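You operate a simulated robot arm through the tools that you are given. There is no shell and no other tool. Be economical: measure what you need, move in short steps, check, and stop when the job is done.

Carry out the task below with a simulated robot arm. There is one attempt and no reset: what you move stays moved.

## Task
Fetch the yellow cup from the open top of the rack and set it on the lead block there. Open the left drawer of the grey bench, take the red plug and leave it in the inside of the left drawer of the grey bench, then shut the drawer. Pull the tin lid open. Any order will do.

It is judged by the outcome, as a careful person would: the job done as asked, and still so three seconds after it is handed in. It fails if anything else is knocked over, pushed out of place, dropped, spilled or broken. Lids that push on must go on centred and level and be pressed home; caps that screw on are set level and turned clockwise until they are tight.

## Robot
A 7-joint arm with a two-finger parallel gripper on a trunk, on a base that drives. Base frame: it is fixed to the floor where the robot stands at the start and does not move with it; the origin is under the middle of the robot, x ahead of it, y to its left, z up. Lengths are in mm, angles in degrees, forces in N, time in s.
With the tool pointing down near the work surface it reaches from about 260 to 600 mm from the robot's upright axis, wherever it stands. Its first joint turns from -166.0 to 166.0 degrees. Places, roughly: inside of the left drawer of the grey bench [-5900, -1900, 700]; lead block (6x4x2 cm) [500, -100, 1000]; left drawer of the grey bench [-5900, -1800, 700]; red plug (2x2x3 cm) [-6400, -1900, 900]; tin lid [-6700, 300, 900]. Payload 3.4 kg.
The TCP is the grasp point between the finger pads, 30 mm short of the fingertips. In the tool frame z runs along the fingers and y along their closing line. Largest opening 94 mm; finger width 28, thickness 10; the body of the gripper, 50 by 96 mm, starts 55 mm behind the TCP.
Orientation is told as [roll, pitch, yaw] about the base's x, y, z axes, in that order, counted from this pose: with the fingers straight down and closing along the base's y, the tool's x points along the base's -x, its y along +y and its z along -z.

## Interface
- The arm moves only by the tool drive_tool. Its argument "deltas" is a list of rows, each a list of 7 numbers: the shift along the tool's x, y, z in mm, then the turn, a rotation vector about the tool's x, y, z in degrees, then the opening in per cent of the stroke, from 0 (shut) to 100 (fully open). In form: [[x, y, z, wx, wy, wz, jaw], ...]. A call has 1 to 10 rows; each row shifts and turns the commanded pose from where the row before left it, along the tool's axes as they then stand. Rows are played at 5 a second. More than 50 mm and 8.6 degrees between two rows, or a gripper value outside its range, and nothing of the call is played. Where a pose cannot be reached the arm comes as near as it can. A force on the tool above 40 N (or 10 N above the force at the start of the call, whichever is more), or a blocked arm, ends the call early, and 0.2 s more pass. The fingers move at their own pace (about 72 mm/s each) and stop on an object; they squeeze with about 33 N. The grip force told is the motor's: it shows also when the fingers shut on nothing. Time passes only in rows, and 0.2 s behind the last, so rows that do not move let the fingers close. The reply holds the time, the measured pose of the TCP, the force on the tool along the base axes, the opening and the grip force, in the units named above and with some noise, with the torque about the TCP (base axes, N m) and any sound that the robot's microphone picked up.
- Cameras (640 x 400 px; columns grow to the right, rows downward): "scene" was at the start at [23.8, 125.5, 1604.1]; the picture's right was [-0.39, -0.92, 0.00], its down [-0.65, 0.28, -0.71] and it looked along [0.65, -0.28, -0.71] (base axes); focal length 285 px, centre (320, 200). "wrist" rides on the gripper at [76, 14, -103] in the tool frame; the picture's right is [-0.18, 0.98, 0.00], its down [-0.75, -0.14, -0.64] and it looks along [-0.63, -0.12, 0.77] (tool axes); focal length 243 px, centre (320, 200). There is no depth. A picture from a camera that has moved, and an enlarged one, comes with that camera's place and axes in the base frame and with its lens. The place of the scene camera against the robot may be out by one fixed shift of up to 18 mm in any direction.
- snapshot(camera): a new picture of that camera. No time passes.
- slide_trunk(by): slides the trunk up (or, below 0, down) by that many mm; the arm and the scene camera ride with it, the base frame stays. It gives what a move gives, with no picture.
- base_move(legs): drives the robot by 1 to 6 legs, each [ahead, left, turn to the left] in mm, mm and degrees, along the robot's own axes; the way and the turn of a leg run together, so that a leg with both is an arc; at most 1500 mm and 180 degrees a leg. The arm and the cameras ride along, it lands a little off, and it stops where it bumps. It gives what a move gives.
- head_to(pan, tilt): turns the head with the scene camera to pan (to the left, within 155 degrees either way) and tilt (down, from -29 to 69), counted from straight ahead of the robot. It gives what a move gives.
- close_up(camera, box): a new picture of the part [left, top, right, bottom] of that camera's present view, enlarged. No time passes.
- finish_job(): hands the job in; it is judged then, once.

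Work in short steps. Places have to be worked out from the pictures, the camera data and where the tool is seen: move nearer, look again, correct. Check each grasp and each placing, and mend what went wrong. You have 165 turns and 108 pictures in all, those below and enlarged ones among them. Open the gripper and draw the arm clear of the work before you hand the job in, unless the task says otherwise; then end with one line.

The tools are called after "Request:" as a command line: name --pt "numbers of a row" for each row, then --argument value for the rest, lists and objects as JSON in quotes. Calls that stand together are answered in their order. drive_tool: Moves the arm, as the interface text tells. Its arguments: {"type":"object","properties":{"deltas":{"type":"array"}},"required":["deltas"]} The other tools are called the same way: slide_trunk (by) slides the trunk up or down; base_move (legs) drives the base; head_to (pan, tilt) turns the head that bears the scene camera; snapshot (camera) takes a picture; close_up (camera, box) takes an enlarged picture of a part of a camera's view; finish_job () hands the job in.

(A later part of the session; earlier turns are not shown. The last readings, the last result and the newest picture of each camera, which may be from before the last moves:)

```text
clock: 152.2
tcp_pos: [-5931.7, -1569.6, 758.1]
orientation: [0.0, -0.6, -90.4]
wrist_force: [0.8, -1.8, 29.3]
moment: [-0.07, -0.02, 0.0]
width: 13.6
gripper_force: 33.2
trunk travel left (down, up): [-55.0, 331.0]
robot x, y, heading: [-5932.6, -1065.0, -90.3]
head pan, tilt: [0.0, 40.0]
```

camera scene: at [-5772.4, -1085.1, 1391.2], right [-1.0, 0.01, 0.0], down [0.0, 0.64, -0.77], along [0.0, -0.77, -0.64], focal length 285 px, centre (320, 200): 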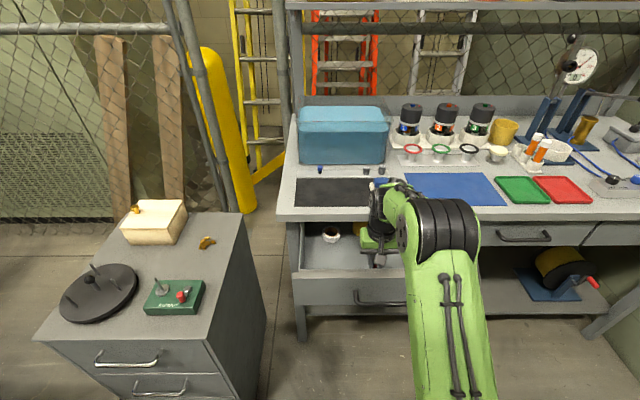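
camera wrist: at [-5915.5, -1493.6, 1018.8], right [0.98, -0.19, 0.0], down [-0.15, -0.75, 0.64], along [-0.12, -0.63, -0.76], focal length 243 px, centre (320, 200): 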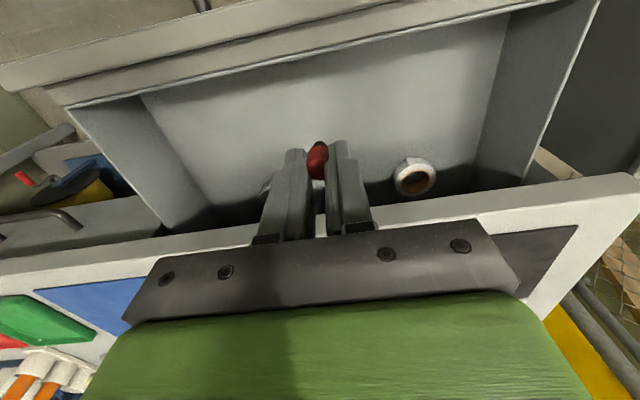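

Floor reached (29 N). I ease up 2 mm and open gently, then rise.

Request:
drive_tool --pt "0 0 -2.5 0 0 0 0" --pt "0 0 0 0 0 0 18" --pt "0 0 0 0 0 0 28" --pt "0 0 0 0 0 0 35" --pt "0 0 -5 0 0 0 35" --pt "0 0 -20 0 0 0 35" --pt "0 0 -30 0 0 0 35" --pt "0 0 -30 0 0 0 35" --pt "0 0 -40 0 0 0 35" --pt "0 0 -40 0 0 0 35"

Request:
snapshot --camera "wrist"

```text
clock: 154.4
tcp_pos: [-5932.8, -1568.9, 923.1]
orientation: [0.0, -0.4, -90.3]
wrist_force: [0.3, -0.6, -0.3]
moment: [0.01, 0.0, 0.0]
width: 32.8
gripper_force: 0.0
trunk travel left (down, up): [-55.0, 331.0]
robot x, y, heading: [-5933.3, -1065.8, -90.3]
head pan, tilt: [0.0, 40.0]
```

```text
43 pictures are left
camera wrist: at [-5915.8, -1492.6, 1025.0], right [0.98, -0.19, 0.0], down [-0.15, -0.75, 0.64], along [-0.12, -0.63, -0.76], focal length 243 px, centre (320, 200)
```

wrist: 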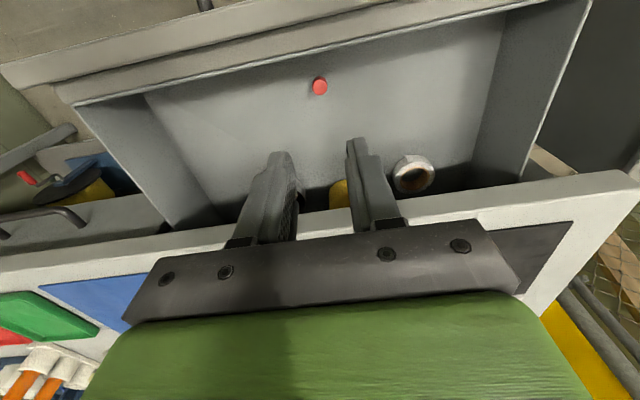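

The plug stands in the open part of the drawer. To shut it, I'll push on the handle bar with closed fingers tilted forward. First back off and get the tool in front of the handle.

Request:
base_move --legs '[[-110, 0, 0.4]]'

Request:
drive_tool --pt "38 0 0 0 0 0 0" --pt "38 0 0 0 0 0 0" --pt "0 0 0 0 -8 0 0" --pt "0 0 0 0 -8 0 0" --pt "0 0 0 0 -8 0 0" --pt "0 0 0 0 -8 0 0" --pt "0 0 0 0 0 0 0"

Request:
snapshot --camera "wrist"

```text
clock: 155.6
tcp_pos: [-5927.2, -1456.7, 923.0]
orientation: [0.0, -0.3, -89.9]
wrist_force: [0.7, -0.2, 0.8]
moment: [0.03, -0.01, -0.01]
width: 32.9
gripper_force: 0.1
trunk travel left (down, up): [-55.0, 331.0]
robot x, y, heading: [-5933.3, -950.5, -90.0]
head pan, tilt: [0.0, 40.0]
```

```text
clock: 157.2
tcp_pos: [-5926.9, -1381.7, 923.6]
orientation: [0.1, -32.2, -90.0]
wrist_force: [0.2, 0.1, -0.5]
moment: [-0.03, 0.03, -0.02]
width: 0.1
gripper_force: 32.8
trunk travel left (down, up): [-55.0, 331.0]
robot x, y, heading: [-5932.8, -955.1, -89.6]
head pan, tilt: [0.0, 40.0]
```

```text
42 pictures are left
camera wrist: at [-5912.3, -1262.9, 968.7], right [0.98, -0.15, 0.1], down [-0.14, -0.29, 0.95], along [-0.12, -0.94, -0.31], focal length 243 px, centre (320, 200)
```

wrist: 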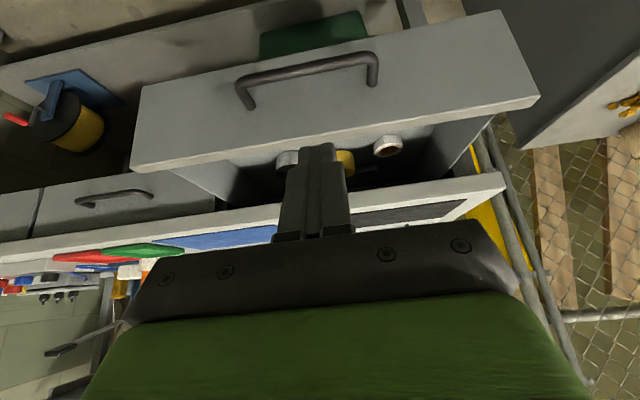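

The handle bar is at (≈-5936, -1446, 774) as predicted. Lowering the tool to z ≈ 776 in front of it.

Request:
drive_tool --pt "19.6 0 31.3 0 0 0 0" --pt "19.6 0 31.3 0 0 0 0" --pt "19.6 0 31.3 0 0 0 0" --pt "19.6 0 31.3 0 0 0 0" --pt "0 0 0 0 0 0 0"

Request:
snapshot --camera "wrist"

```text
clock: 158.4
tcp_pos: [-5928.0, -1383.4, 774.5]
orientation: [-0.1, -32.2, -90.0]
wrist_force: [0.2, -0.5, 0.5]
moment: [0.03, 0.02, 0.02]
width: 0.0
gripper_force: 32.6
trunk travel left (down, up): [-55.0, 331.0]
robot x, y, heading: [-5930.9, -947.8, -89.8]
head pan, tilt: [0.0, 40.0]
```

```text
41 pictures are left
camera wrist: at [-5912.7, -1263.6, 820.8], right [0.98, -0.15, 0.1], down [-0.14, -0.3, 0.94], along [-0.12, -0.94, -0.31], focal length 243 px, centre (320, 200)
```

wrist: 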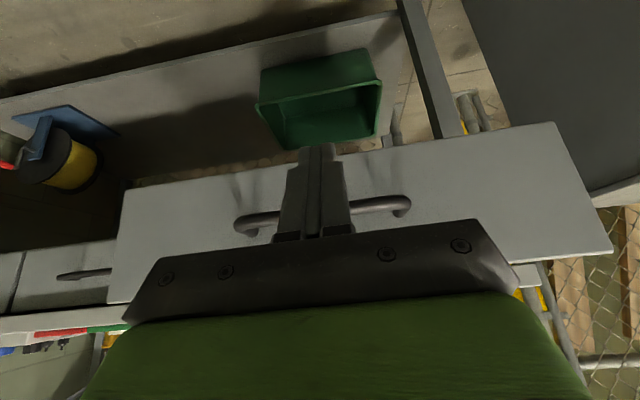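

The fingers face the bar's middle. Drive ahead 150 mm to push the drawer, then check.

Request:
base_move --legs '[[75, 0, 0], [75, 0, 0]]'

Request:
snapshot --camera "scene"

```text
clock: 160.0
tcp_pos: [-5927.8, -1534.0, 775.1]
orientation: [0.0, -32.2, -89.8]
wrist_force: [-0.6, -0.6, 0.9]
moment: [-0.01, -0.01, 0.0]
width: 0.0
gripper_force: 33.2
trunk travel left (down, up): [-55.0, 331.0]
robot x, y, heading: [-5932.8, -1104.8, -90.2]
head pan, tilt: [0.0, 40.0]
```

```text
40 pictures are left
camera scene: at [-5771.7, -1124.7, 1391.1], right [-1.0, 0.0, 0.0], down [0.0, 0.64, -0.77], along [0.0, -0.77, -0.64], focal length 285 px, centre (320, 200)
```

scene: 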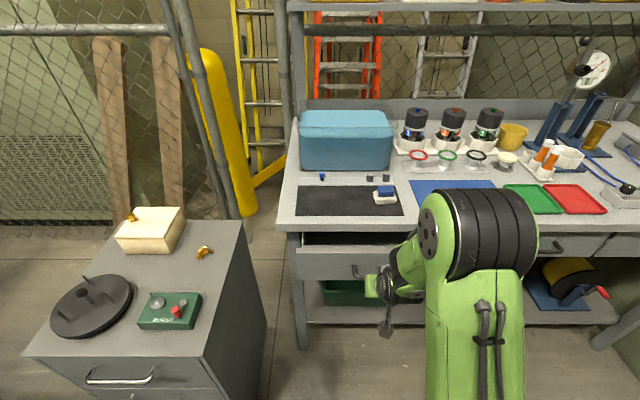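

The drawer is closing. Another 75 mm.

Request:
base_move --legs '[[75, 0, 0]]'

Request:
close_up --camera "scene" --box '[270, 180, 470, 305]'

```text
clock: 161.1
tcp_pos: [-5927.1, -1607.3, 775.2]
orientation: [0.0, -32.2, -89.9]
wrist_force: [0.2, 0.4, -0.7]
moment: [0.03, 0.0, 0.0]
width: 0.0
gripper_force: 33.2
trunk travel left (down, up): [-55.0, 331.0]
robot x, y, heading: [-5929.2, -1179.1, -89.8]
head pan, tilt: [0.0, 40.0]
```

```text
3.20 times, centred on (370, 242) of scene
camera zoom: at [-5771.5, -1199.3, 1391.1], right [-1.0, 0.0, 0.0], down [0.0, 0.64, -0.77], along [0.0, -0.77, -0.64], focal length 913 px, centre (160, 64)
```

zoom: 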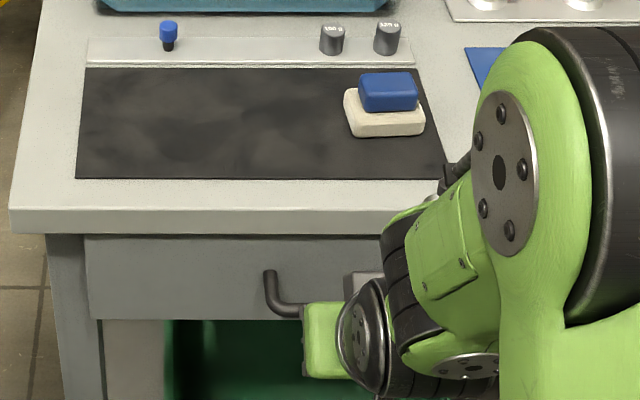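

Nearly shut. I'll press on with the arm in 4 mm steps until the force rises.

Request:
drive_tool --pt "-3.4 0 2.1 0 0 0 0" --pt "-3.4 0 2.1 0 0 0 0" --pt "-3.4 0 2.1 0 0 0 0" --pt "0 0 0 0 0 0 0"

```text
clock: 162.1
tcp_pos: [-5927.8, -1619.2, 775.8]
orientation: [0.0, -32.2, -89.8]
wrist_force: [-0.1, -0.2, -0.1]
moment: [-0.03, 0.02, -0.02]
width: 0.0
gripper_force: 32.2
trunk travel left (down, up): [-55.0, 331.0]
robot x, y, heading: [-5930.2, -1178.4, -89.9]
head pan, tilt: [0.0, 40.0]
```

Request:
drive_tool --pt "-3.4 0 2.1 0 0 0 0" --pt "-1.7 0 1.05 0 0 0 0" --pt "-1.7 0 1.05 0 0 0 0" --pt "-1.7 0 1.05 0 0 0 0" --pt "0 0 0 0 0 0 0"

Request:
close_up --camera "scene" --box '[270, 180, 470, 305]'

```text
clock: 163.3
tcp_pos: [-5927.6, -1625.2, 773.3]
orientation: [-0.1, -31.5, -89.8]
wrist_force: [-1.4, 33.6, -8.1]
moment: [0.43, -0.08, 0.02]
width: 0.0
gripper_force: 33.4
trunk travel left (down, up): [-55.0, 331.0]
robot x, y, heading: [-5933.0, -1180.0, -89.9]
head pan, tilt: [0.0, 40.0]
```

```text
3.20 times, centred on (370, 242) of scene
camera zoom: at [-5771.7, -1193.8, 1391.2], right [-1.0, 0.0, 0.0], down [0.0, 0.64, -0.77], along [0.0, -0.77, -0.64], focal length 913 px, centre (160, 64)
```

zoom: 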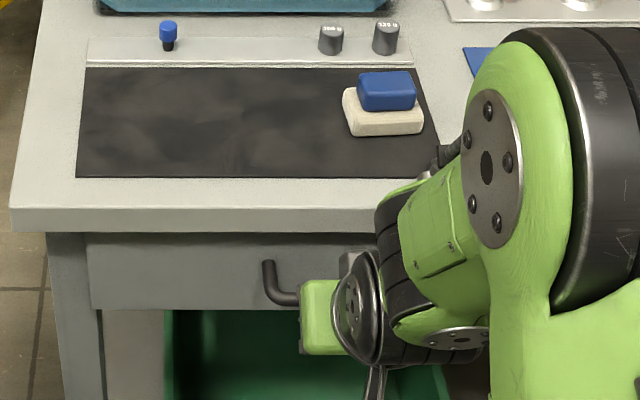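

33 N resistance at the expected shut position. I retreat the tool, back off the base 350 mm, and verify.

Request:
drive_tool --pt "8 0 -5 0 0 0 0" --pt "17 0 -10.5 0 0 0 0" --pt "17 0 -10.5 0 0 0 0" --pt "0 0 0 0 0 0 0"

Request:
base_move --legs '[[-350, 0, 0]]'

Request:
close_up --camera "scene" --box '[280, 110, 600, 310]'

```text
clock: 164.3
tcp_pos: [-5927.1, -1580.5, 776.5]
orientation: [0.0, -32.4, -89.8]
wrist_force: [-0.1, -0.1, 0.1]
moment: [0.02, 0.03, -0.02]
width: 0.0
gripper_force: 32.4
trunk travel left (down, up): [-55.0, 331.0]
robot x, y, heading: [-5934.3, -1177.4, -89.6]
head pan, tilt: [0.0, 40.0]
```

```text
clock: 166.5
tcp_pos: [-5926.7, -1235.3, 774.8]
orientation: [-0.1, -32.3, -89.8]
wrist_force: [-1.3, 0.7, -0.1]
moment: [0.0, 0.01, 0.01]
width: 0.0
gripper_force: 33.3
trunk travel left (down, up): [-55.0, 331.0]
robot x, y, heading: [-5930.8, -836.2, -89.8]
head pan, tilt: [0.0, 40.0]
```

```text
2.00 times, centred on (440, 210) of scene
camera zoom: at [-5772.6, -852.8, 1391.2], right [-1.0, 0.0, 0.0], down [0.0, 0.64, -0.77], along [0.0, -0.77, -0.64], focal length 571 px, centre (80, 180)
```

zoom: 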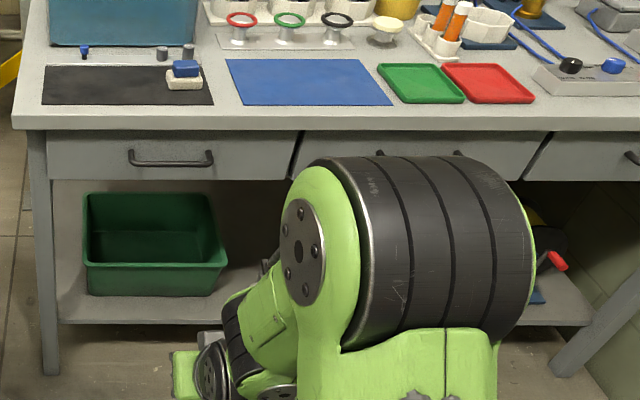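

Drawer is flush with its neighbour. Now on to the tin lid: raise the trunk, set the tool upright, back up to y ≈ 280 and turn to face the blue-drawer bench.

Request:
slide_trunk --by 200

Request:
drive_tool --pt "0 0 0 0 8 0 30" --pt "0 0 0 0 8 0 30" --pt "0 0 0 0 8 0 30" --pt "0 0 0 0 8.2 0 30" --pt "0 0 -40 0 0 0 30" --pt "0 0 -40 0 0 0 30" --pt "0 0 -40 0 0 0 30" --pt "0 0 0 0 0 0 30"

Request:
base_move --legs '[[-1100, 0, 0], [0, 0, -90]]'

Request:
snapshot --camera "scene"

```text
clock: 168.7
tcp_pos: [-5928.1, -1235.3, 974.4]
orientation: [-0.1, -32.2, -89.8]
wrist_force: [0.1, 0.2, -0.4]
moment: [0.01, 0.0, 0.03]
width: 0.0
gripper_force: 32.8
trunk travel left (down, up): [-255.0, 131.0]
robot x, y, heading: [-5933.5, -834.1, -89.8]
head pan, tilt: [0.0, 40.0]
```

```text
clock: 170.5
tcp_pos: [-5929.2, -1236.5, 1094.0]
orientation: [0.0, 0.0, -89.8]
wrist_force: [0.1, 0.4, -0.5]
moment: [-0.02, -0.02, 0.02]
width: 28.3
gripper_force: 0.1
trunk travel left (down, up): [-255.0, 131.0]
robot x, y, heading: [-5938.1, -835.4, -89.7]
head pan, tilt: [0.0, 40.0]
```

```text
clock: 179.9
tcp_pos: [-6348.5, 242.3, 1093.6]
orientation: [0.1, -0.1, -177.9]
wrist_force: [-0.1, 0.4, -0.4]
moment: [-0.01, -0.01, 0.01]
width: 28.3
gripper_force: 0.0
trunk travel left (down, up): [-255.0, 131.0]
robot x, y, heading: [-5945.3, 257.2, -177.9]
head pan, tilt: [0.0, 40.0]
```

```text
36 pictures are left
camera scene: at [-5958.0, 113.2, 1591.3], right [-0.04, 1.0, 0.0], down [0.64, 0.02, -0.77], along [-0.77, -0.03, -0.64], focal length 285 px, centre (320, 200)
```

scene: 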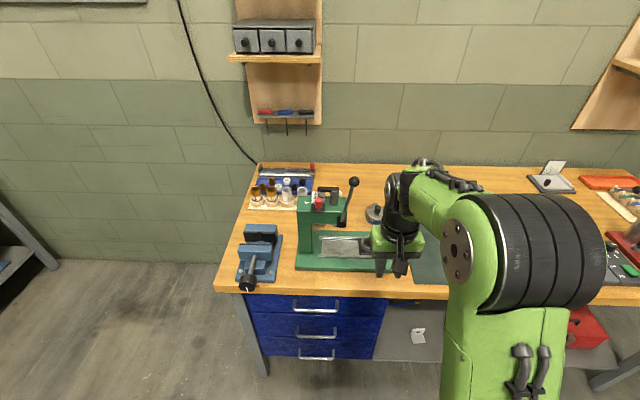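

The tin should be near pixel (375, 213), partly behind the gripper. Looking closer with both cameras.

Request:
close_up --camera "scene" --box '[290, 160, 450, 260]'

Request:
snapshot --camera "wrist"

```text
4.00 times, centred on (370, 210) of scene
camera zoom: at [-5958.0, 113.2, 1591.3], right [-0.04, 1.0, 0.0], down [0.64, 0.02, -0.77], along [-0.77, -0.03, -0.64], focal length 1141 px, centre (120, 160)
```

zoom: 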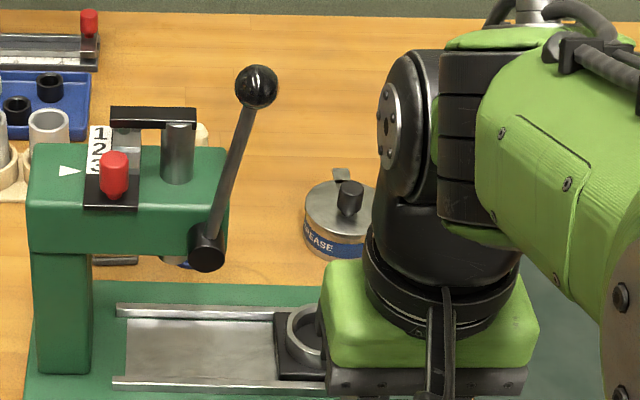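

```text
34 pictures are left
camera wrist: at [-6270.9, 230.3, 1195.6], right [-0.15, -0.99, 0.0], down [-0.76, 0.11, 0.64], along [-0.64, 0.1, -0.77], focal length 243 px, centre (320, 200)
```

wrist: 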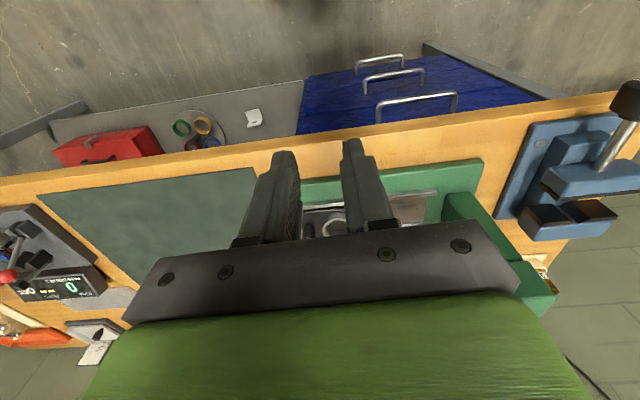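

I see a "GREASE" tin at about (-6727, 280, ~900) with a knob on its lid and a tab at its back edge. I'll raise the tool a bit, drive 175 mm nearer and look with the wrist camera.

Request:
drive_tool --pt "0 0 -30 0 0 0 60" --pt "0 -20 -20 0 0 0 60" --pt "0 -15 0 0 0 0 60" --pt "0 0 0 0 0 0 60"

Request:
base_move --legs '[[175, 0, 0]]'

Request:
snapshot --camera "wrist"

Request:
snapshot --camera "scene"

```text
clock: 180.9
tcp_pos: [-6349.3, 277.4, 1144.6]
orientation: [-0.1, 0.1, -177.8]
wrist_force: [-0.9, 0.5, 0.6]
moment: [0.02, -0.04, 0.0]
width: 56.4
gripper_force: 0.0
trunk travel left (down, up): [-255.0, 131.0]
robot x, y, heading: [-5949.4, 263.7, -177.7]
head pan, tilt: [0.0, 40.0]
```

```text
clock: 182.4
tcp_pos: [-6527.4, 271.1, 1143.6]
orientation: [0.0, 0.0, -178.0]
wrist_force: [-1.1, 0.8, 0.8]
moment: [-0.02, -0.05, 0.01]
width: 56.6
gripper_force: 0.1
trunk travel left (down, up): [-255.0, 131.0]
robot x, y, heading: [-6125.2, 255.4, -177.9]
head pan, tilt: [0.0, 40.0]
```

```text
33 pictures are left
camera wrist: at [-6449.1, 259.0, 1245.5], right [-0.15, -0.99, 0.0], down [-0.76, 0.11, 0.64], along [-0.63, 0.1, -0.77], focal length 243 px, centre (320, 200)
```

wrist: 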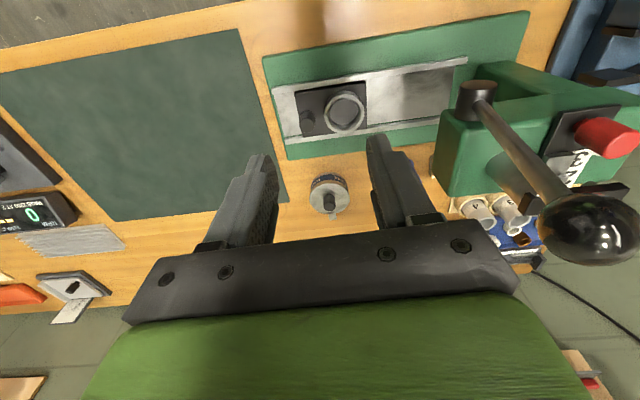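

```text
32 pictures are left
camera scene: at [-6136.8, 106.7, 1591.3], right [-0.04, 1.0, 0.0], down [0.64, 0.02, -0.77], along [-0.76, -0.03, -0.64], focal length 285 px, centre (320, 200)
```

scene: 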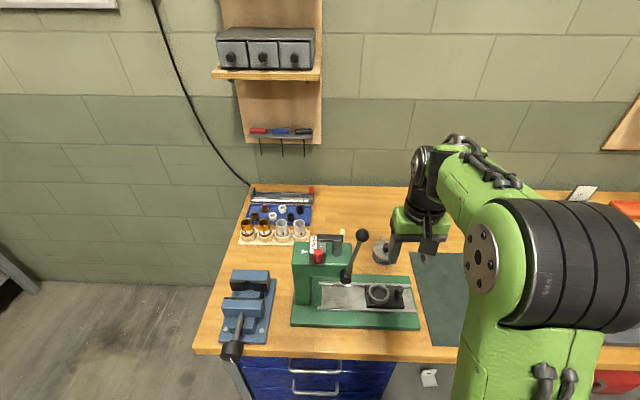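

Request:
close_up --camera "wrist" --box '[280, 150, 376, 210]'

Request:
close_up --camera "scene" --box '[340, 215, 420, 265]'

```text
6.67 times, centred on (328, 180) of wrist
camera zoom: at [-6449.1, 259.0, 1245.5], right [-0.15, -0.99, 0.0], down [-0.76, 0.11, 0.64], along [-0.63, 0.1, -0.77], focal length 1618 px, centre (267, 333)
```

zoom: 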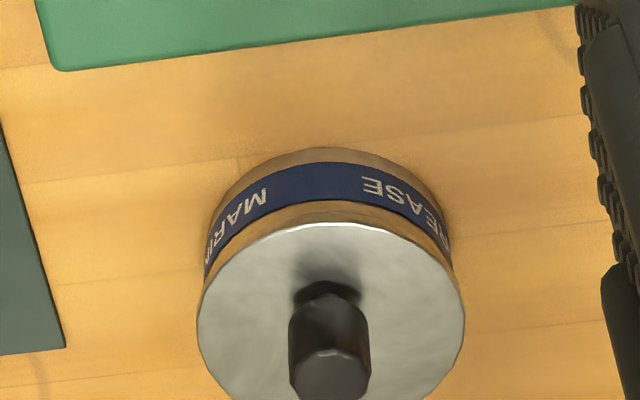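

```text
8.00 times, centred on (380, 240) of scene
camera zoom: at [-6136.8, 106.7, 1591.3], right [-0.04, 1.0, 0.0], down [0.64, 0.02, -0.77], along [-0.76, -0.03, -0.64], focal length 2282 px, centre (-160, -120)
```

zoom: 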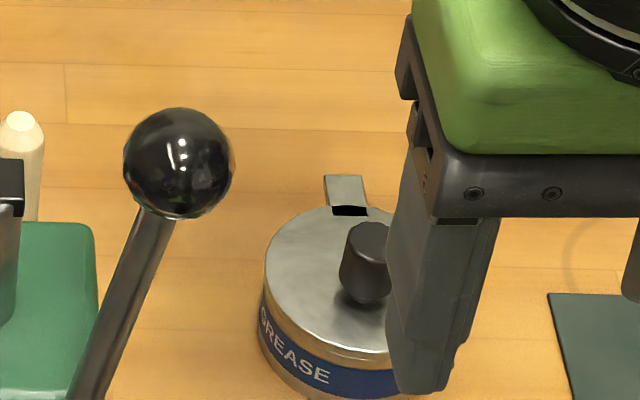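

Knob top ≈ (-6723, 286, 930), ~21 mm wide; the press's lever ball sits near (-6520, 170, 1188), so I keep clear at y ≥ 270. I'll lower and advance to (-6650, 282, 1000).

Request:
drive_tool --pt "-24.6 -2.5 29 0 0 0 50" --pt "-24.6 -2.5 29 0 0 0 50" --pt "-24.6 -2.5 29 0 0 0 50" --pt "-24.6 -2.5 29 0 0 0 50" --pt "-24.6 -2.5 28 0 0 0 50" --pt "0 0 0 0 0 0 50"

Request:
close_up --camera "wrist" --box '[208, 100, 432, 240]'

Request:
snapshot --camera "scene"

```text
clock: 183.8
tcp_pos: [-6646.6, 279.9, 1001.9]
orientation: [0.1, -0.1, -178.0]
wrist_force: [0.4, 0.0, -0.1]
moment: [-0.03, 0.01, 0.05]
width: 47.0
gripper_force: 0.2
trunk travel left (down, up): [-255.0, 131.0]
robot x, y, heading: [-6122.3, 253.4, -178.1]
head pan, tilt: [0.0, 40.0]
```

```text
2.86 times, centred on (320, 170) of wrist
camera zoom: at [-6569.3, 266.6, 1103.7], right [-0.15, -0.99, 0.0], down [-0.76, 0.11, 0.64], along [-0.64, 0.1, -0.77], focal length 693 px, centre (320, 286)
```

zoom: 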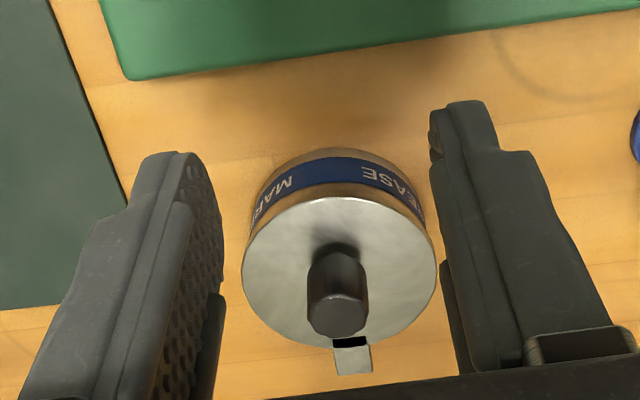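

```text
28 pictures are left
camera scene: at [-6134.1, 106.7, 1591.4], right [-0.04, 1.0, 0.0], down [0.64, 0.02, -0.77], along [-0.77, -0.03, -0.64], focal length 285 px, centre (320, 200)
```

scene: 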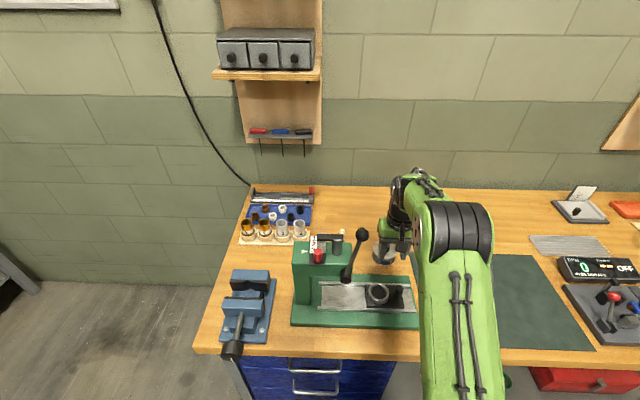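

The tab at the rear looks like a hinge at x ≈ -6763; lid centre/knob at (-6728, 285). I'll nudge the base 25 mm nearer for reach, watching for a bump.

Request:
base_move --legs '[[30, 0, 0]]'

Request:
drive_tool --pt "-26 -2.5 0 0 0 0 50" --pt "-25 -2.5 0 0 0 0 50" --pt "0 0 15 0 0 0 50" --pt "0 0 15 0 0 0 50" --pt "0 0 0 0 0 0 50"

Request:
close_up --camera "wrist" --box '[224, 100, 416, 220]'

```text
clock: 184.6
tcp_pos: [-6679.4, 277.4, 1001.1]
orientation: [0.1, 0.1, -178.0]
wrist_force: [-0.5, 0.5, -0.2]
moment: [0.0, -0.05, -0.04]
width: 47.0
gripper_force: 0.1
trunk travel left (down, up): [-255.0, 131.0]
robot x, y, heading: [-6154.6, 253.0, -177.8]
head pan, tilt: [0.0, 40.0]
```

```text
clock: 185.8
tcp_pos: [-6728.8, 280.8, 972.2]
orientation: [0.0, -0.1, -178.0]
wrist_force: [-0.2, 0.0, -0.1]
moment: [-0.04, 0.0, -0.03]
width: 47.2
gripper_force: 0.2
trunk travel left (down, up): [-255.0, 131.0]
robot x, y, heading: [-6156.2, 251.7, -178.1]
head pan, tilt: [0.0, 40.0]
```

```text
3.33 times, centred on (320, 160) of wrist
camera zoom: at [-6650.3, 268.9, 1074.6], right [-0.15, -0.99, 0.0], down [-0.76, 0.11, 0.64], along [-0.64, 0.1, -0.77], focal length 809 px, centre (320, 333)
```

zoom: 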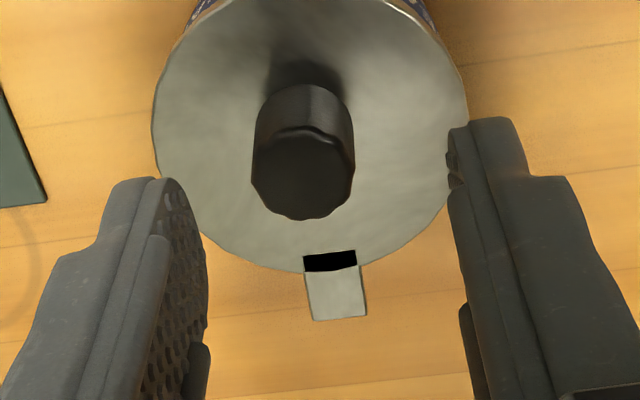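

Knob is 3 mm to +y and 2 mm farther; correct, narrow the jaw, and descend to TCP 944 (tips ≈ 914, just above the lid).

Request:
drive_tool --pt "-2 -3.4 0 0 0 0 38" --pt "0 0 10 0 0 0 38" --pt "0 0 10 0 0 0 38" --pt "0 0 8 0 0 0 38" --pt "0 0 0 0 0 0 38"

Request:
close_up --camera "wrist" --box '[224, 110, 416, 230]'

```text
clock: 187.0
tcp_pos: [-6732.1, 284.7, 944.4]
orientation: [0.0, 0.0, -178.0]
wrist_force: [-0.2, -0.4, -0.3]
moment: [0.03, -0.03, -0.02]
width: 35.4
gripper_force: 0.0
trunk travel left (down, up): [-255.0, 131.0]
robot x, y, heading: [-6152.2, 255.4, -178.0]
head pan, tilt: [0.0, 40.0]
```

```text
3.33 times, centred on (320, 170) of wrist
camera zoom: at [-6653.5, 272.1, 1045.6], right [-0.15, -0.99, 0.0], down [-0.76, 0.11, 0.64], along [-0.64, 0.1, -0.77], focal length 809 px, centre (320, 300)
```

zoom: 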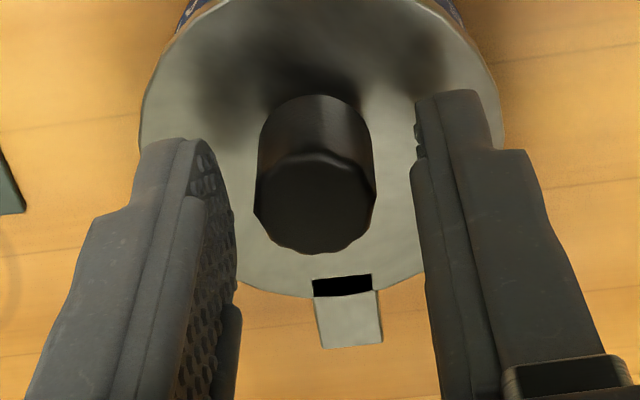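

Well aligned. Closing on the knob.

Request:
drive_tool --pt "0 0 0 0 0 0 25" --pt "0 0 0 0 0 0 12" --pt "0 0 0 0 0 0 0" --pt "0 0 0 0 0 0 0"

```text
clock: 188.0
tcp_pos: [-6731.2, 284.4, 943.9]
orientation: [0.0, 0.0, -177.9]
wrist_force: [0.3, 0.6, -0.2]
moment: [-0.32, 0.0, 0.01]
width: 21.2
gripper_force: 45.0
trunk travel left (down, up): [-255.0, 131.0]
robot x, y, heading: [-6154.8, 254.1, -177.9]
head pan, tilt: [0.0, 40.0]
```

Gripped at 21 mm. I'll pull along the expected hinge arc, 12° first, and check forces and view.

Request:
drive_tool --pt "-0.8 0 -2.2 0 0 0 0" --pt "-0.9 0 -2.2 0 0 0 0" --pt "-1.1 0 -2.1 0 0 0 0" --pt "0 0 0 0 0 0 0"

Request:
close_up --camera "wrist" --box '[224, 90, 416, 210]'

Request:
close_up --camera "scene" --box '[340, 205, 436, 265]'

```text
clock: 189.0
tcp_pos: [-6732.8, 285.0, 946.6]
orientation: [-0.1, 0.6, -178.0]
wrist_force: [14.0, -1.3, -30.4]
moment: [0.24, -0.61, 0.05]
width: 21.1
gripper_force: 45.2
trunk travel left (down, up): [-255.0, 131.0]
robot x, y, heading: [-6154.2, 250.4, -178.0]
head pan, tilt: [0.0, 40.0]
```

```text
3.33 times, centred on (320, 150) of wrist
camera zoom: at [-6656.0, 272.2, 1049.4], right [-0.15, -0.99, 0.0], down [-0.76, 0.11, 0.63], along [-0.63, 0.1, -0.77], focal length 809 px, centre (320, 367)
```

zoom: 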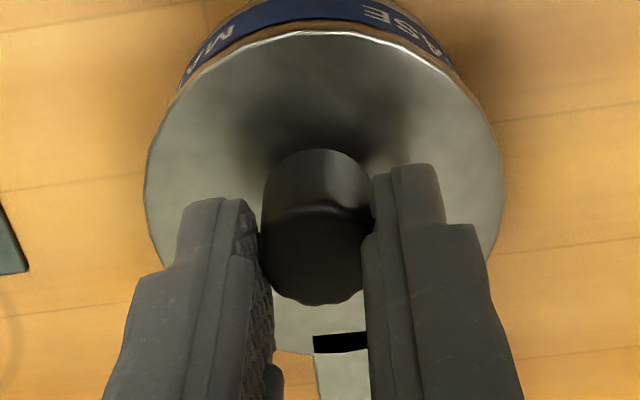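

```text
6.67 times, centred on (388, 235) of scene
camera zoom: at [-6166.5, 105.7, 1591.2], right [-0.04, 1.0, 0.0], down [0.64, 0.02, -0.77], along [-0.76, -0.03, -0.64], focal length 1902 px, centre (-133, -33)
```

zoom: 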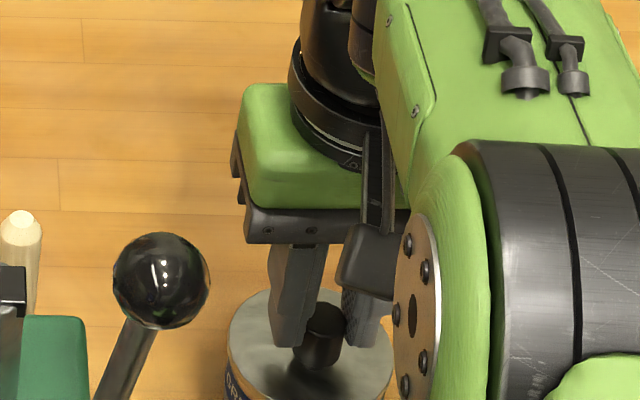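

The lid resists: -30 N vertical, +14 N along x, no visible movement yet. I'll take out the x component and pull straight up a little more to see.

Request:
drive_tool --pt "2.8 0 0 0 0 0 0" --pt "0 0 -1.5 0 0 0 0" --pt "0 0 0 0 0 0 0"

```text
clock: 189.8
tcp_pos: [-6734.2, 284.9, 948.8]
orientation: [0.0, 0.4, -177.9]
wrist_force: [1.9, -0.5, -32.9]
moment: [0.23, 0.16, 0.04]
width: 21.3
gripper_force: 45.0
trunk travel left (down, up): [-255.0, 131.0]
robot x, y, heading: [-6152.9, 256.0, -177.7]
head pan, tilt: [0.0, 40.0]
```

Force -33 N, z has risen ~5 mm. One more small pull and a look.

Request:
drive_tool --pt "0 0 -1.5 0 0 0 0" --pt "0 0 -1 0 0 0 0" --pt "0 0 0 0 0 0 0"

Request:
close_up --camera "wrist" --box '[224, 90, 416, 210]'

```text
clock: 190.6
tcp_pos: [-6734.1, 284.7, 951.2]
orientation: [0.0, 0.5, -178.0]
wrist_force: [0.9, -2.8, -32.6]
moment: [0.1, -0.02, 0.11]
width: 20.8
gripper_force: 44.8
trunk travel left (down, up): [-255.0, 131.0]
robot x, y, heading: [-6153.9, 251.9, -177.8]
head pan, tilt: [0.0, 40.0]
```

```text
3.33 times, centred on (320, 150) of wrist
camera zoom: at [-6655.9, 272.4, 1053.2], right [-0.15, -0.99, 0.0], down [-0.76, 0.11, 0.64], along [-0.63, 0.1, -0.77], focal length 809 px, centre (320, 367)
```

zoom: 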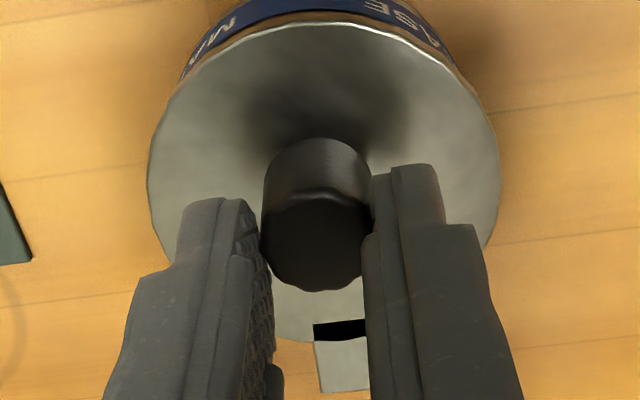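

The picture shows the fingers sliding up the knob while the lid stays put: friction gave way at ~33 N. I'll regrip lower, and probe gently sideways and towards me to learn how the lid moves.

Request:
drive_tool --pt "0 0 2 0 0 0 20" --pt "0 0 0 0 0 0 35" --pt "0 0 4 0 0 0 35" --pt "0 0 4 0 0 0 35" --pt "0 0 2 0 0 0 35" --pt "0 0 0 0 0 0 35" --pt "0 0 0 0 0 0 15" --pt "0 0 0 0 0 0 0" --pt "0 0 0 0 0 0 0"

Request:
drive_tool --pt "0 -2 0 0 0 0 0" --pt "0 0 0 0 0 0 0"

Request:
drive_tool --pt "0 4 0 0 0 0 0" --pt "0 0 0 0 0 0 0"

Request:
drive_tool --pt "2 -2 0 0 0 0 0" --pt "0 0 0 0 0 0 0"

```text
clock: 192.6
tcp_pos: [-6731.8, 283.9, 942.1]
orientation: [0.0, 0.0, -177.9]
wrist_force: [0.7, 0.7, 0.7]
moment: [-0.37, 0.04, 0.02]
width: 20.9
gripper_force: 45.7
trunk travel left (down, up): [-255.0, 131.0]
robot x, y, heading: [-6152.5, 253.2, -178.0]
head pan, tilt: [0.0, 40.0]
```

```text
clock: 193.2
tcp_pos: [-6731.4, 284.5, 942.6]
orientation: [0.0, 0.1, -177.8]
wrist_force: [-0.1, -7.2, 1.2]
moment: [0.13, 0.07, 0.4]
width: 20.9
gripper_force: 45.1
trunk travel left (down, up): [-255.0, 131.0]
robot x, y, heading: [-6154.1, 256.5, -177.9]
head pan, tilt: [0.0, 40.0]
```

```text
clock: 193.8
tcp_pos: [-6731.2, 283.3, 941.4]
orientation: [-0.1, -0.2, -178.2]
wrist_force: [-4.0, 2.5, 5.2]
moment: [-0.22, -0.5, -0.11]
width: 21.5
gripper_force: 45.0
trunk travel left (down, up): [-255.0, 131.0]
robot x, y, heading: [-6155.2, 251.3, -177.8]
head pan, tilt: [0.0, 40.0]
```

```text
clock: 194.4
tcp_pos: [-6731.0, 284.1, 943.1]
orientation: [0.1, -0.2, -177.9]
wrist_force: [-12.6, 1.1, 4.2]
moment: [-0.38, 0.31, 0.02]
width: 21.0
gripper_force: 44.5
trunk travel left (down, up): [-255.0, 131.0]
robot x, y, heading: [-6157.1, 253.2, -177.9]
head pan, tilt: [0.0, 40.0]
```

The knob is rigid sideways and fore-aft. I'll release, rise clear and study the tab and lid edge closely.

Request:
drive_tool --pt "-2 0 0 0 0 0 20" --pt "0 0 0 0 0 0 38" --pt "0 0 -5 0 0 0 38" --pt "0 0 -25 0 0 0 38" --pt "20 0 -40 0 0 0 50" --pt "20 0 -30 0 0 0 50" --pt "0 0 0 0 0 0 50"

Request:
close_up --camera "wrist" --box '[272, 110, 384, 180]'

Request:
close_up --camera "scene" --box '[360, 225, 424, 265]'

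```text
clock: 196.0
tcp_pos: [-6694.0, 285.2, 1045.1]
orientation: [0.0, -0.1, -178.0]
wrist_force: [0.2, 0.5, 0.7]
moment: [-0.02, -0.01, -0.02]
width: 47.0
gripper_force: 0.0
trunk travel left (down, up): [-255.0, 131.0]
robot x, y, heading: [-6153.2, 253.2, -177.7]
head pan, tilt: [0.0, 40.0]
```

```text
5.71 times, centred on (328, 145) of wrist
camera zoom: at [-6615.5, 273.6, 1145.7], right [-0.15, -0.99, 0.0], down [-0.76, 0.11, 0.64], along [-0.63, 0.1, -0.77], focal length 1386 px, centre (274, 514)
```

zoom: 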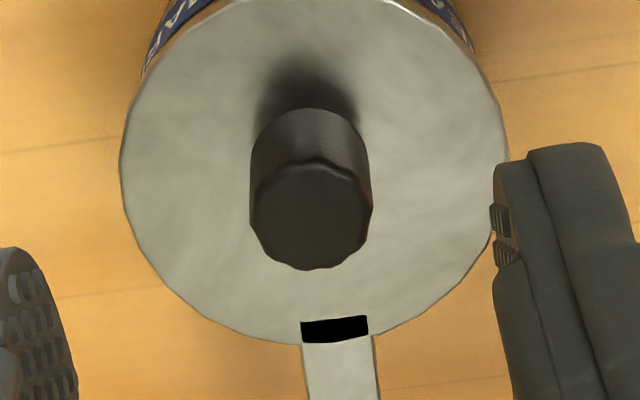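

```text
10.00 times, centred on (392, 245) of scene
camera zoom: at [-6165.7, 105.8, 1591.3], right [-0.04, 1.0, 0.0], down [0.64, 0.02, -0.77], along [-0.77, -0.03, -0.64], focal length 2853 px, centre (-400, -250)
```

zoom: 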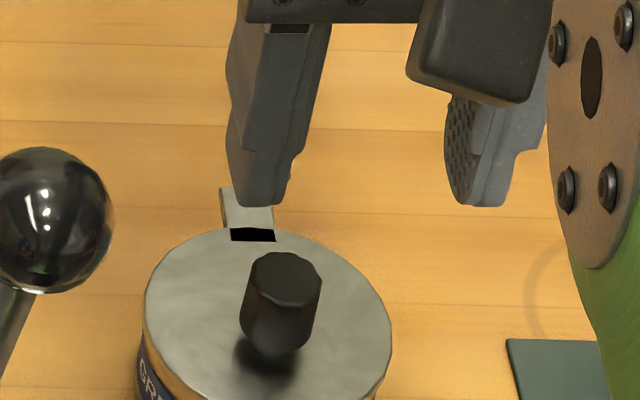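

The knob is an inverted cone on a short stem; the rear strap with black barrel looks like a hinge. My straight pull fought the grip's own stiffness, so I'll follow the hinge with a rigid rotation of the tool. First 25 mm nearer for reach (watching for a bump), then above the knob again.

Request:
base_move --legs '[[25, 0, 0]]'

```text
clock: 196.8
tcp_pos: [-6719.0, 285.4, 1043.1]
orientation: [-0.1, 0.1, -178.0]
wrist_force: [0.5, 0.2, -0.7]
moment: [0.0, -0.06, 0.0]
width: 47.1
gripper_force: 0.0
trunk travel left (down, up): [-255.0, 131.0]
robot x, y, heading: [-6178.6, 253.2, -177.8]
head pan, tilt: [0.0, 40.0]
```

No bump. Descend back onto the knob to TCP ≈ 941 and close.

Request:
drive_tool --pt "-12.5 1 20 0 0 0 38" --pt "0 0 30 0 0 0 38" --pt "0 0 28 0 0 0 38" --pt "0 0 14 0 0 0 38" --pt "0 0 9.5 0 0 0 38" --pt "0 0 0 0 0 0 38" --pt "0 0 0 0 0 0 15" --pt "0 0 0 0 0 0 0" --pt "0 0 0 0 0 0 0"

```text
clock: 198.8
tcp_pos: [-6730.0, 282.6, 942.7]
orientation: [0.0, -0.1, -177.9]
wrist_force: [1.4, 0.9, -3.6]
moment: [-0.34, 0.21, -0.03]
width: 20.8
gripper_force: 45.4
trunk travel left (down, up): [-255.0, 131.0]
robot x, y, heading: [-6175.9, 249.3, -177.9]
head pan, tilt: [0.0, 40.0]
```

Gripped. Now a rigid rotation about the rear hinge line, 3 × 3°.

Request:
drive_tool --pt "-1.8 0 -1.9 0 3 0 0" --pt "-1.8 0 -1.9 0 3 0 0" --pt "-1.8 0 -1.9 0 3 0 0" --pt "0 0 0 0 0 0 0"

Request:
close_up --camera "wrist" --box '[224, 90, 416, 210]'

```text
clock: 199.8
tcp_pos: [-6735.6, 283.8, 946.3]
orientation: [0.0, 9.4, -178.1]
wrist_force: [9.2, -2.6, -25.5]
moment: [0.17, 0.38, 0.19]
width: 20.8
gripper_force: 45.5
trunk travel left (down, up): [-255.0, 131.0]
robot x, y, heading: [-6175.3, 252.0, -177.9]
head pan, tilt: [0.0, 40.0]
```

```text
3.33 times, centred on (320, 150) of wrist
camera zoom: at [-6674.9, 270.8, 1059.1], right [-0.15, -0.99, -0.03], down [-0.85, 0.11, 0.51], along [-0.5, 0.1, -0.86], focal length 809 px, centre (320, 367)
```

zoom: 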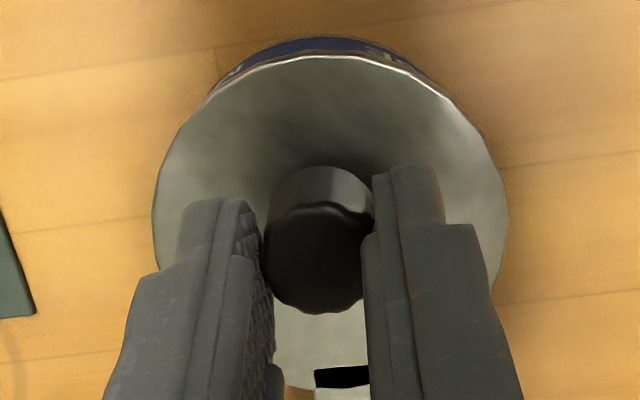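

The lid still doesn't lift (only the fingers turn on the knob). My sideways probe earlier was asymmetric (7 N one way, 2 N the other), so perhaps the lid swivels about the rear strap. I undo the tilt and probe farther sideways.

Request:
drive_tool --pt "1.8 0 1.9 0 -3 0 0" --pt "1.8 0 1.9 0 -3 0 0" --pt "1.8 0 1.9 0 -3 0 0" --pt "0 0 0 0 0 0 0"

Request:
drive_tool --pt "0 2 0 0 0 0 0" --pt "0 2 0 0 0 0 0" --pt "0 0 0 0 0 0 0"

Request:
drive_tool --pt "0 -3 0 0 0 0 0" --pt "0 -5 0 0 0 0 0" --pt "0 0 0 0 0 0 0"

```text
clock: 200.8
tcp_pos: [-6732.1, 283.1, 947.7]
orientation: [-0.1, -0.7, -177.9]
wrist_force: [-8.7, -1.2, 28.1]
moment: [-0.32, -0.47, 0.09]
width: 21.3
gripper_force: 44.9
trunk travel left (down, up): [-255.0, 131.0]
robot x, y, heading: [-6179.2, 252.7, -177.6]
head pan, tilt: [0.0, 40.0]
```

```text
clock: 201.6
tcp_pos: [-6730.9, 281.3, 945.6]
orientation: [-0.1, -0.4, -178.0]
wrist_force: [-12.3, 2.6, 26.1]
moment: [-0.18, 0.68, -0.03]
width: 20.9
gripper_force: 44.9
trunk travel left (down, up): [-255.0, 131.0]
robot x, y, heading: [-6176.7, 251.8, -177.7]
head pan, tilt: [0.0, 40.0]
```

```text
clock: 202.4
tcp_pos: [-6731.2, 284.8, 943.6]
orientation: [0.0, -0.1, -177.8]
wrist_force: [-7.0, -8.6, 24.5]
moment: [-0.01, 0.08, 0.12]
width: 21.0
gripper_force: 45.5
trunk travel left (down, up): [-255.0, 131.0]
robot x, y, heading: [-6179.0, 254.0, -177.6]
head pan, tilt: [0.0, 40.0]
```

Inconclusive. I'll release, rise, and turn the tool by 88° so that it closes along x; that also lets the wrist camera see the tin from its side.

Request:
drive_tool --pt "0 0 -3 0 0 0 15" --pt "0 0 0 0 0 0 38" --pt "0 0 0 0 0 0 38" --pt "0 0 -5 0 0 0 38" --pt "0 0 -25 0 0 0 38" --pt "0 0 -30 0 0 0 38" --pt "0 0 -20 0 0 0 38"

Request:
drive_tool --pt "0 -8 0 0 0 -8 38" --pt "0 -8 0 0 0 -8 38" --pt "0 -8 0 0 0 -8 38" --pt "0 0 0 0 0 -8 38" --pt "0 0 0 0 0 -8 38" --pt "0 0 0 0 0 -8 38" --pt "0 0 0 0 0 -8 38" --pt "0 0 0 0 0 -8 38" --pt "0 0 0 0 0 -8 38" --pt "0 0 0 0 0 -8 38"

Request:
drive_tool --pt "20 0 0 0 0 -8 38" --pt "25 0 0 0 -8 0 38" --pt "25 0 0 0 -8 0 38" --pt "0 0 0 0 -8 0 38" --pt "0 0 0 0 0 0 38"

Request:
snapshot --camera "wrist"

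```text
clock: 204.0
tcp_pos: [-6731.9, 286.4, 1026.1]
orientation: [0.0, 0.0, -178.0]
wrist_force: [1.6, -0.3, 0.3]
moment: [-0.01, -0.01, 0.0]
width: 35.6
gripper_force: 0.1
trunk travel left (down, up): [-255.0, 131.0]
robot x, y, heading: [-6178.6, 250.9, -178.0]
head pan, tilt: [0.0, 40.0]
```

```text
clock: 206.2
tcp_pos: [-6733.7, 310.4, 1026.8]
orientation: [-0.1, 0.0, -97.9]
wrist_force: [0.1, 0.6, 0.2]
moment: [-0.02, 0.01, -0.02]
width: 36.0
gripper_force: 0.0
trunk travel left (down, up): [-255.0, 131.0]
robot x, y, heading: [-6178.6, 255.0, -177.9]
head pan, tilt: [0.0, 40.0]
```

```text
clock: 207.4
tcp_pos: [-6732.1, 380.2, 1022.7]
orientation: [0.0, -24.0, -89.8]
wrist_force: [0.7, -0.5, -1.0]
moment: [0.02, -0.02, 0.0]
width: 35.5
gripper_force: 0.0
trunk travel left (down, up): [-255.0, 131.0]
robot x, y, heading: [-6179.6, 254.2, -177.9]
head pan, tilt: [0.0, 40.0]
```

```text
19 pictures are left
camera wrist: at [-6715.7, 491.4, 1083.6], right [0.98, -0.17, 0.07], down [-0.14, -0.43, 0.89], along [-0.12, -0.89, -0.44], focal length 243 px, centre (320, 200)
```

wrist: 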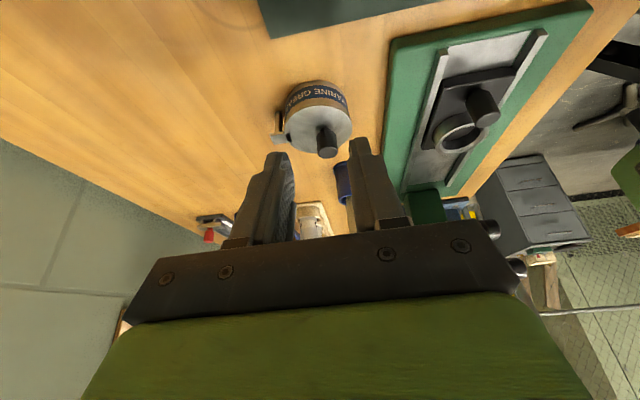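

Request:
close_up --camera "wrist" --box '[264, 70, 376, 140]'

```text
5.71 times, centred on (320, 105) of wrist
camera zoom: at [-6715.7, 491.4, 1083.6], right [0.98, -0.17, 0.07], down [-0.14, -0.43, 0.89], along [-0.12, -0.89, -0.44], focal length 1386 px, centre (320, 743)
```

zoom: 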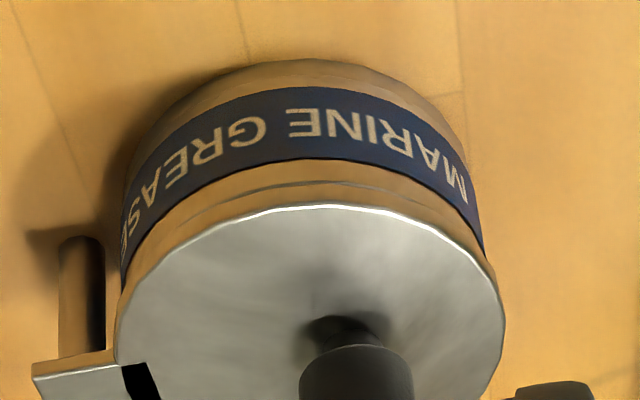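

The side view reveals it: the strap sits on a vertical pin beside the tin, so the lid swivels sideways about that pin (≈ x -6775). I'll set the tool upright, go back over the knob and grip it to swing the lid.

Request:
drive_tool --pt "0 0 0 0 8 0 38" --pt "0 0 0 0 8 0 38" --pt "0 0 0 0 8 0 38" --pt "-32 0 0 0 0 0 38" --pt "-32 0 0 0 0 0 38" --pt "-31 0 0 0 0 0 38" --pt "0 0 25 0 0 0 38" --pt "0 0 25 0 0 0 38" --pt "0 0 0 0 0 0 38"

Request:
close_up --camera "wrist" --box '[224, 100, 416, 220]'

```text
clock: 209.4
tcp_pos: [-6734.0, 284.6, 973.5]
orientation: [0.0, 0.0, -90.0]
wrist_force: [0.4, 0.2, 0.9]
moment: [0.01, -0.01, 0.0]
width: 35.7
gripper_force: 0.0
trunk travel left (down, up): [-255.0, 131.0]
robot x, y, heading: [-6178.7, 252.4, -177.9]
head pan, tilt: [0.0, 40.0]
```

```text
3.33 times, centred on (320, 160) of wrist
camera zoom: at [-6717.5, 360.6, 1074.6], right [0.98, -0.18, 0.0], down [-0.14, -0.75, 0.64], along [-0.12, -0.63, -0.77], focal length 809 px, centre (320, 333)
```

zoom: 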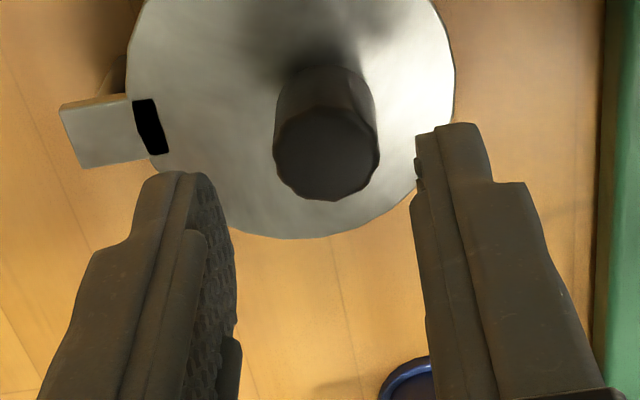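

The knob is now about 3 mm more to +y (lid may have swung slightly). Correct, descend to TCP 943 and close.

Request:
drive_tool --pt "3 1.4 8 0 0 0 38" --pt "0 0 10 0 0 0 38" --pt "0 0 11 0 0 0 38" --pt "0 0 0 0 0 0 38" --pt "0 0 0 0 0 0 15" --pt "0 0 0 0 0 0 0" --pt "0 0 0 0 0 0 0"

Request:
drive_tool --pt "2 0 0 0 0 0 0" --pt "2 0 0 0 0 0 0" --pt "0 0 0 0 0 0 0"

```text
clock: 211.0
tcp_pos: [-6732.1, 289.5, 943.7]
orientation: [-0.1, 0.0, -89.9]
wrist_force: [-4.9, -0.1, 2.1]
moment: [0.14, 0.16, -0.05]
width: 20.9
gripper_force: 44.7
trunk travel left (down, up): [-255.0, 131.0]
robot x, y, heading: [-6179.4, 251.6, -177.7]
head pan, tilt: [0.0, 40.0]
```

```text
clock: 211.8
tcp_pos: [-6732.5, 289.9, 944.1]
orientation: [-0.2, 0.0, -89.6]
wrist_force: [-8.3, -10.1, 10.1]
moment: [0.18, 0.09, 0.06]
width: 21.1
gripper_force: 44.7
trunk travel left (down, up): [-255.0, 131.0]
robot x, y, heading: [-6177.1, 251.7, -178.2]
head pan, tilt: [0.0, 40.0]
```

Resists +y with 10 N. Now probe -y.

Request:
drive_tool --pt "-4 0 0 0 0 0 0" --pt "-2 0 0 0 0 0 0" --pt "-2 0 0 0 0 0 0" --pt "0 0 0 0 0 0 0"

```text
clock: 212.8
tcp_pos: [-6731.9, 287.5, 945.5]
orientation: [-0.1, 0.1, -90.3]
wrist_force: [-14.3, 8.3, 14.6]
moment: [0.53, 0.25, -0.45]
width: 20.8
gripper_force: 45.5
trunk travel left (down, up): [-255.0, 131.0]
robot x, y, heading: [-6177.0, 251.3, -178.2]
head pan, tilt: [0.0, 40.0]
```

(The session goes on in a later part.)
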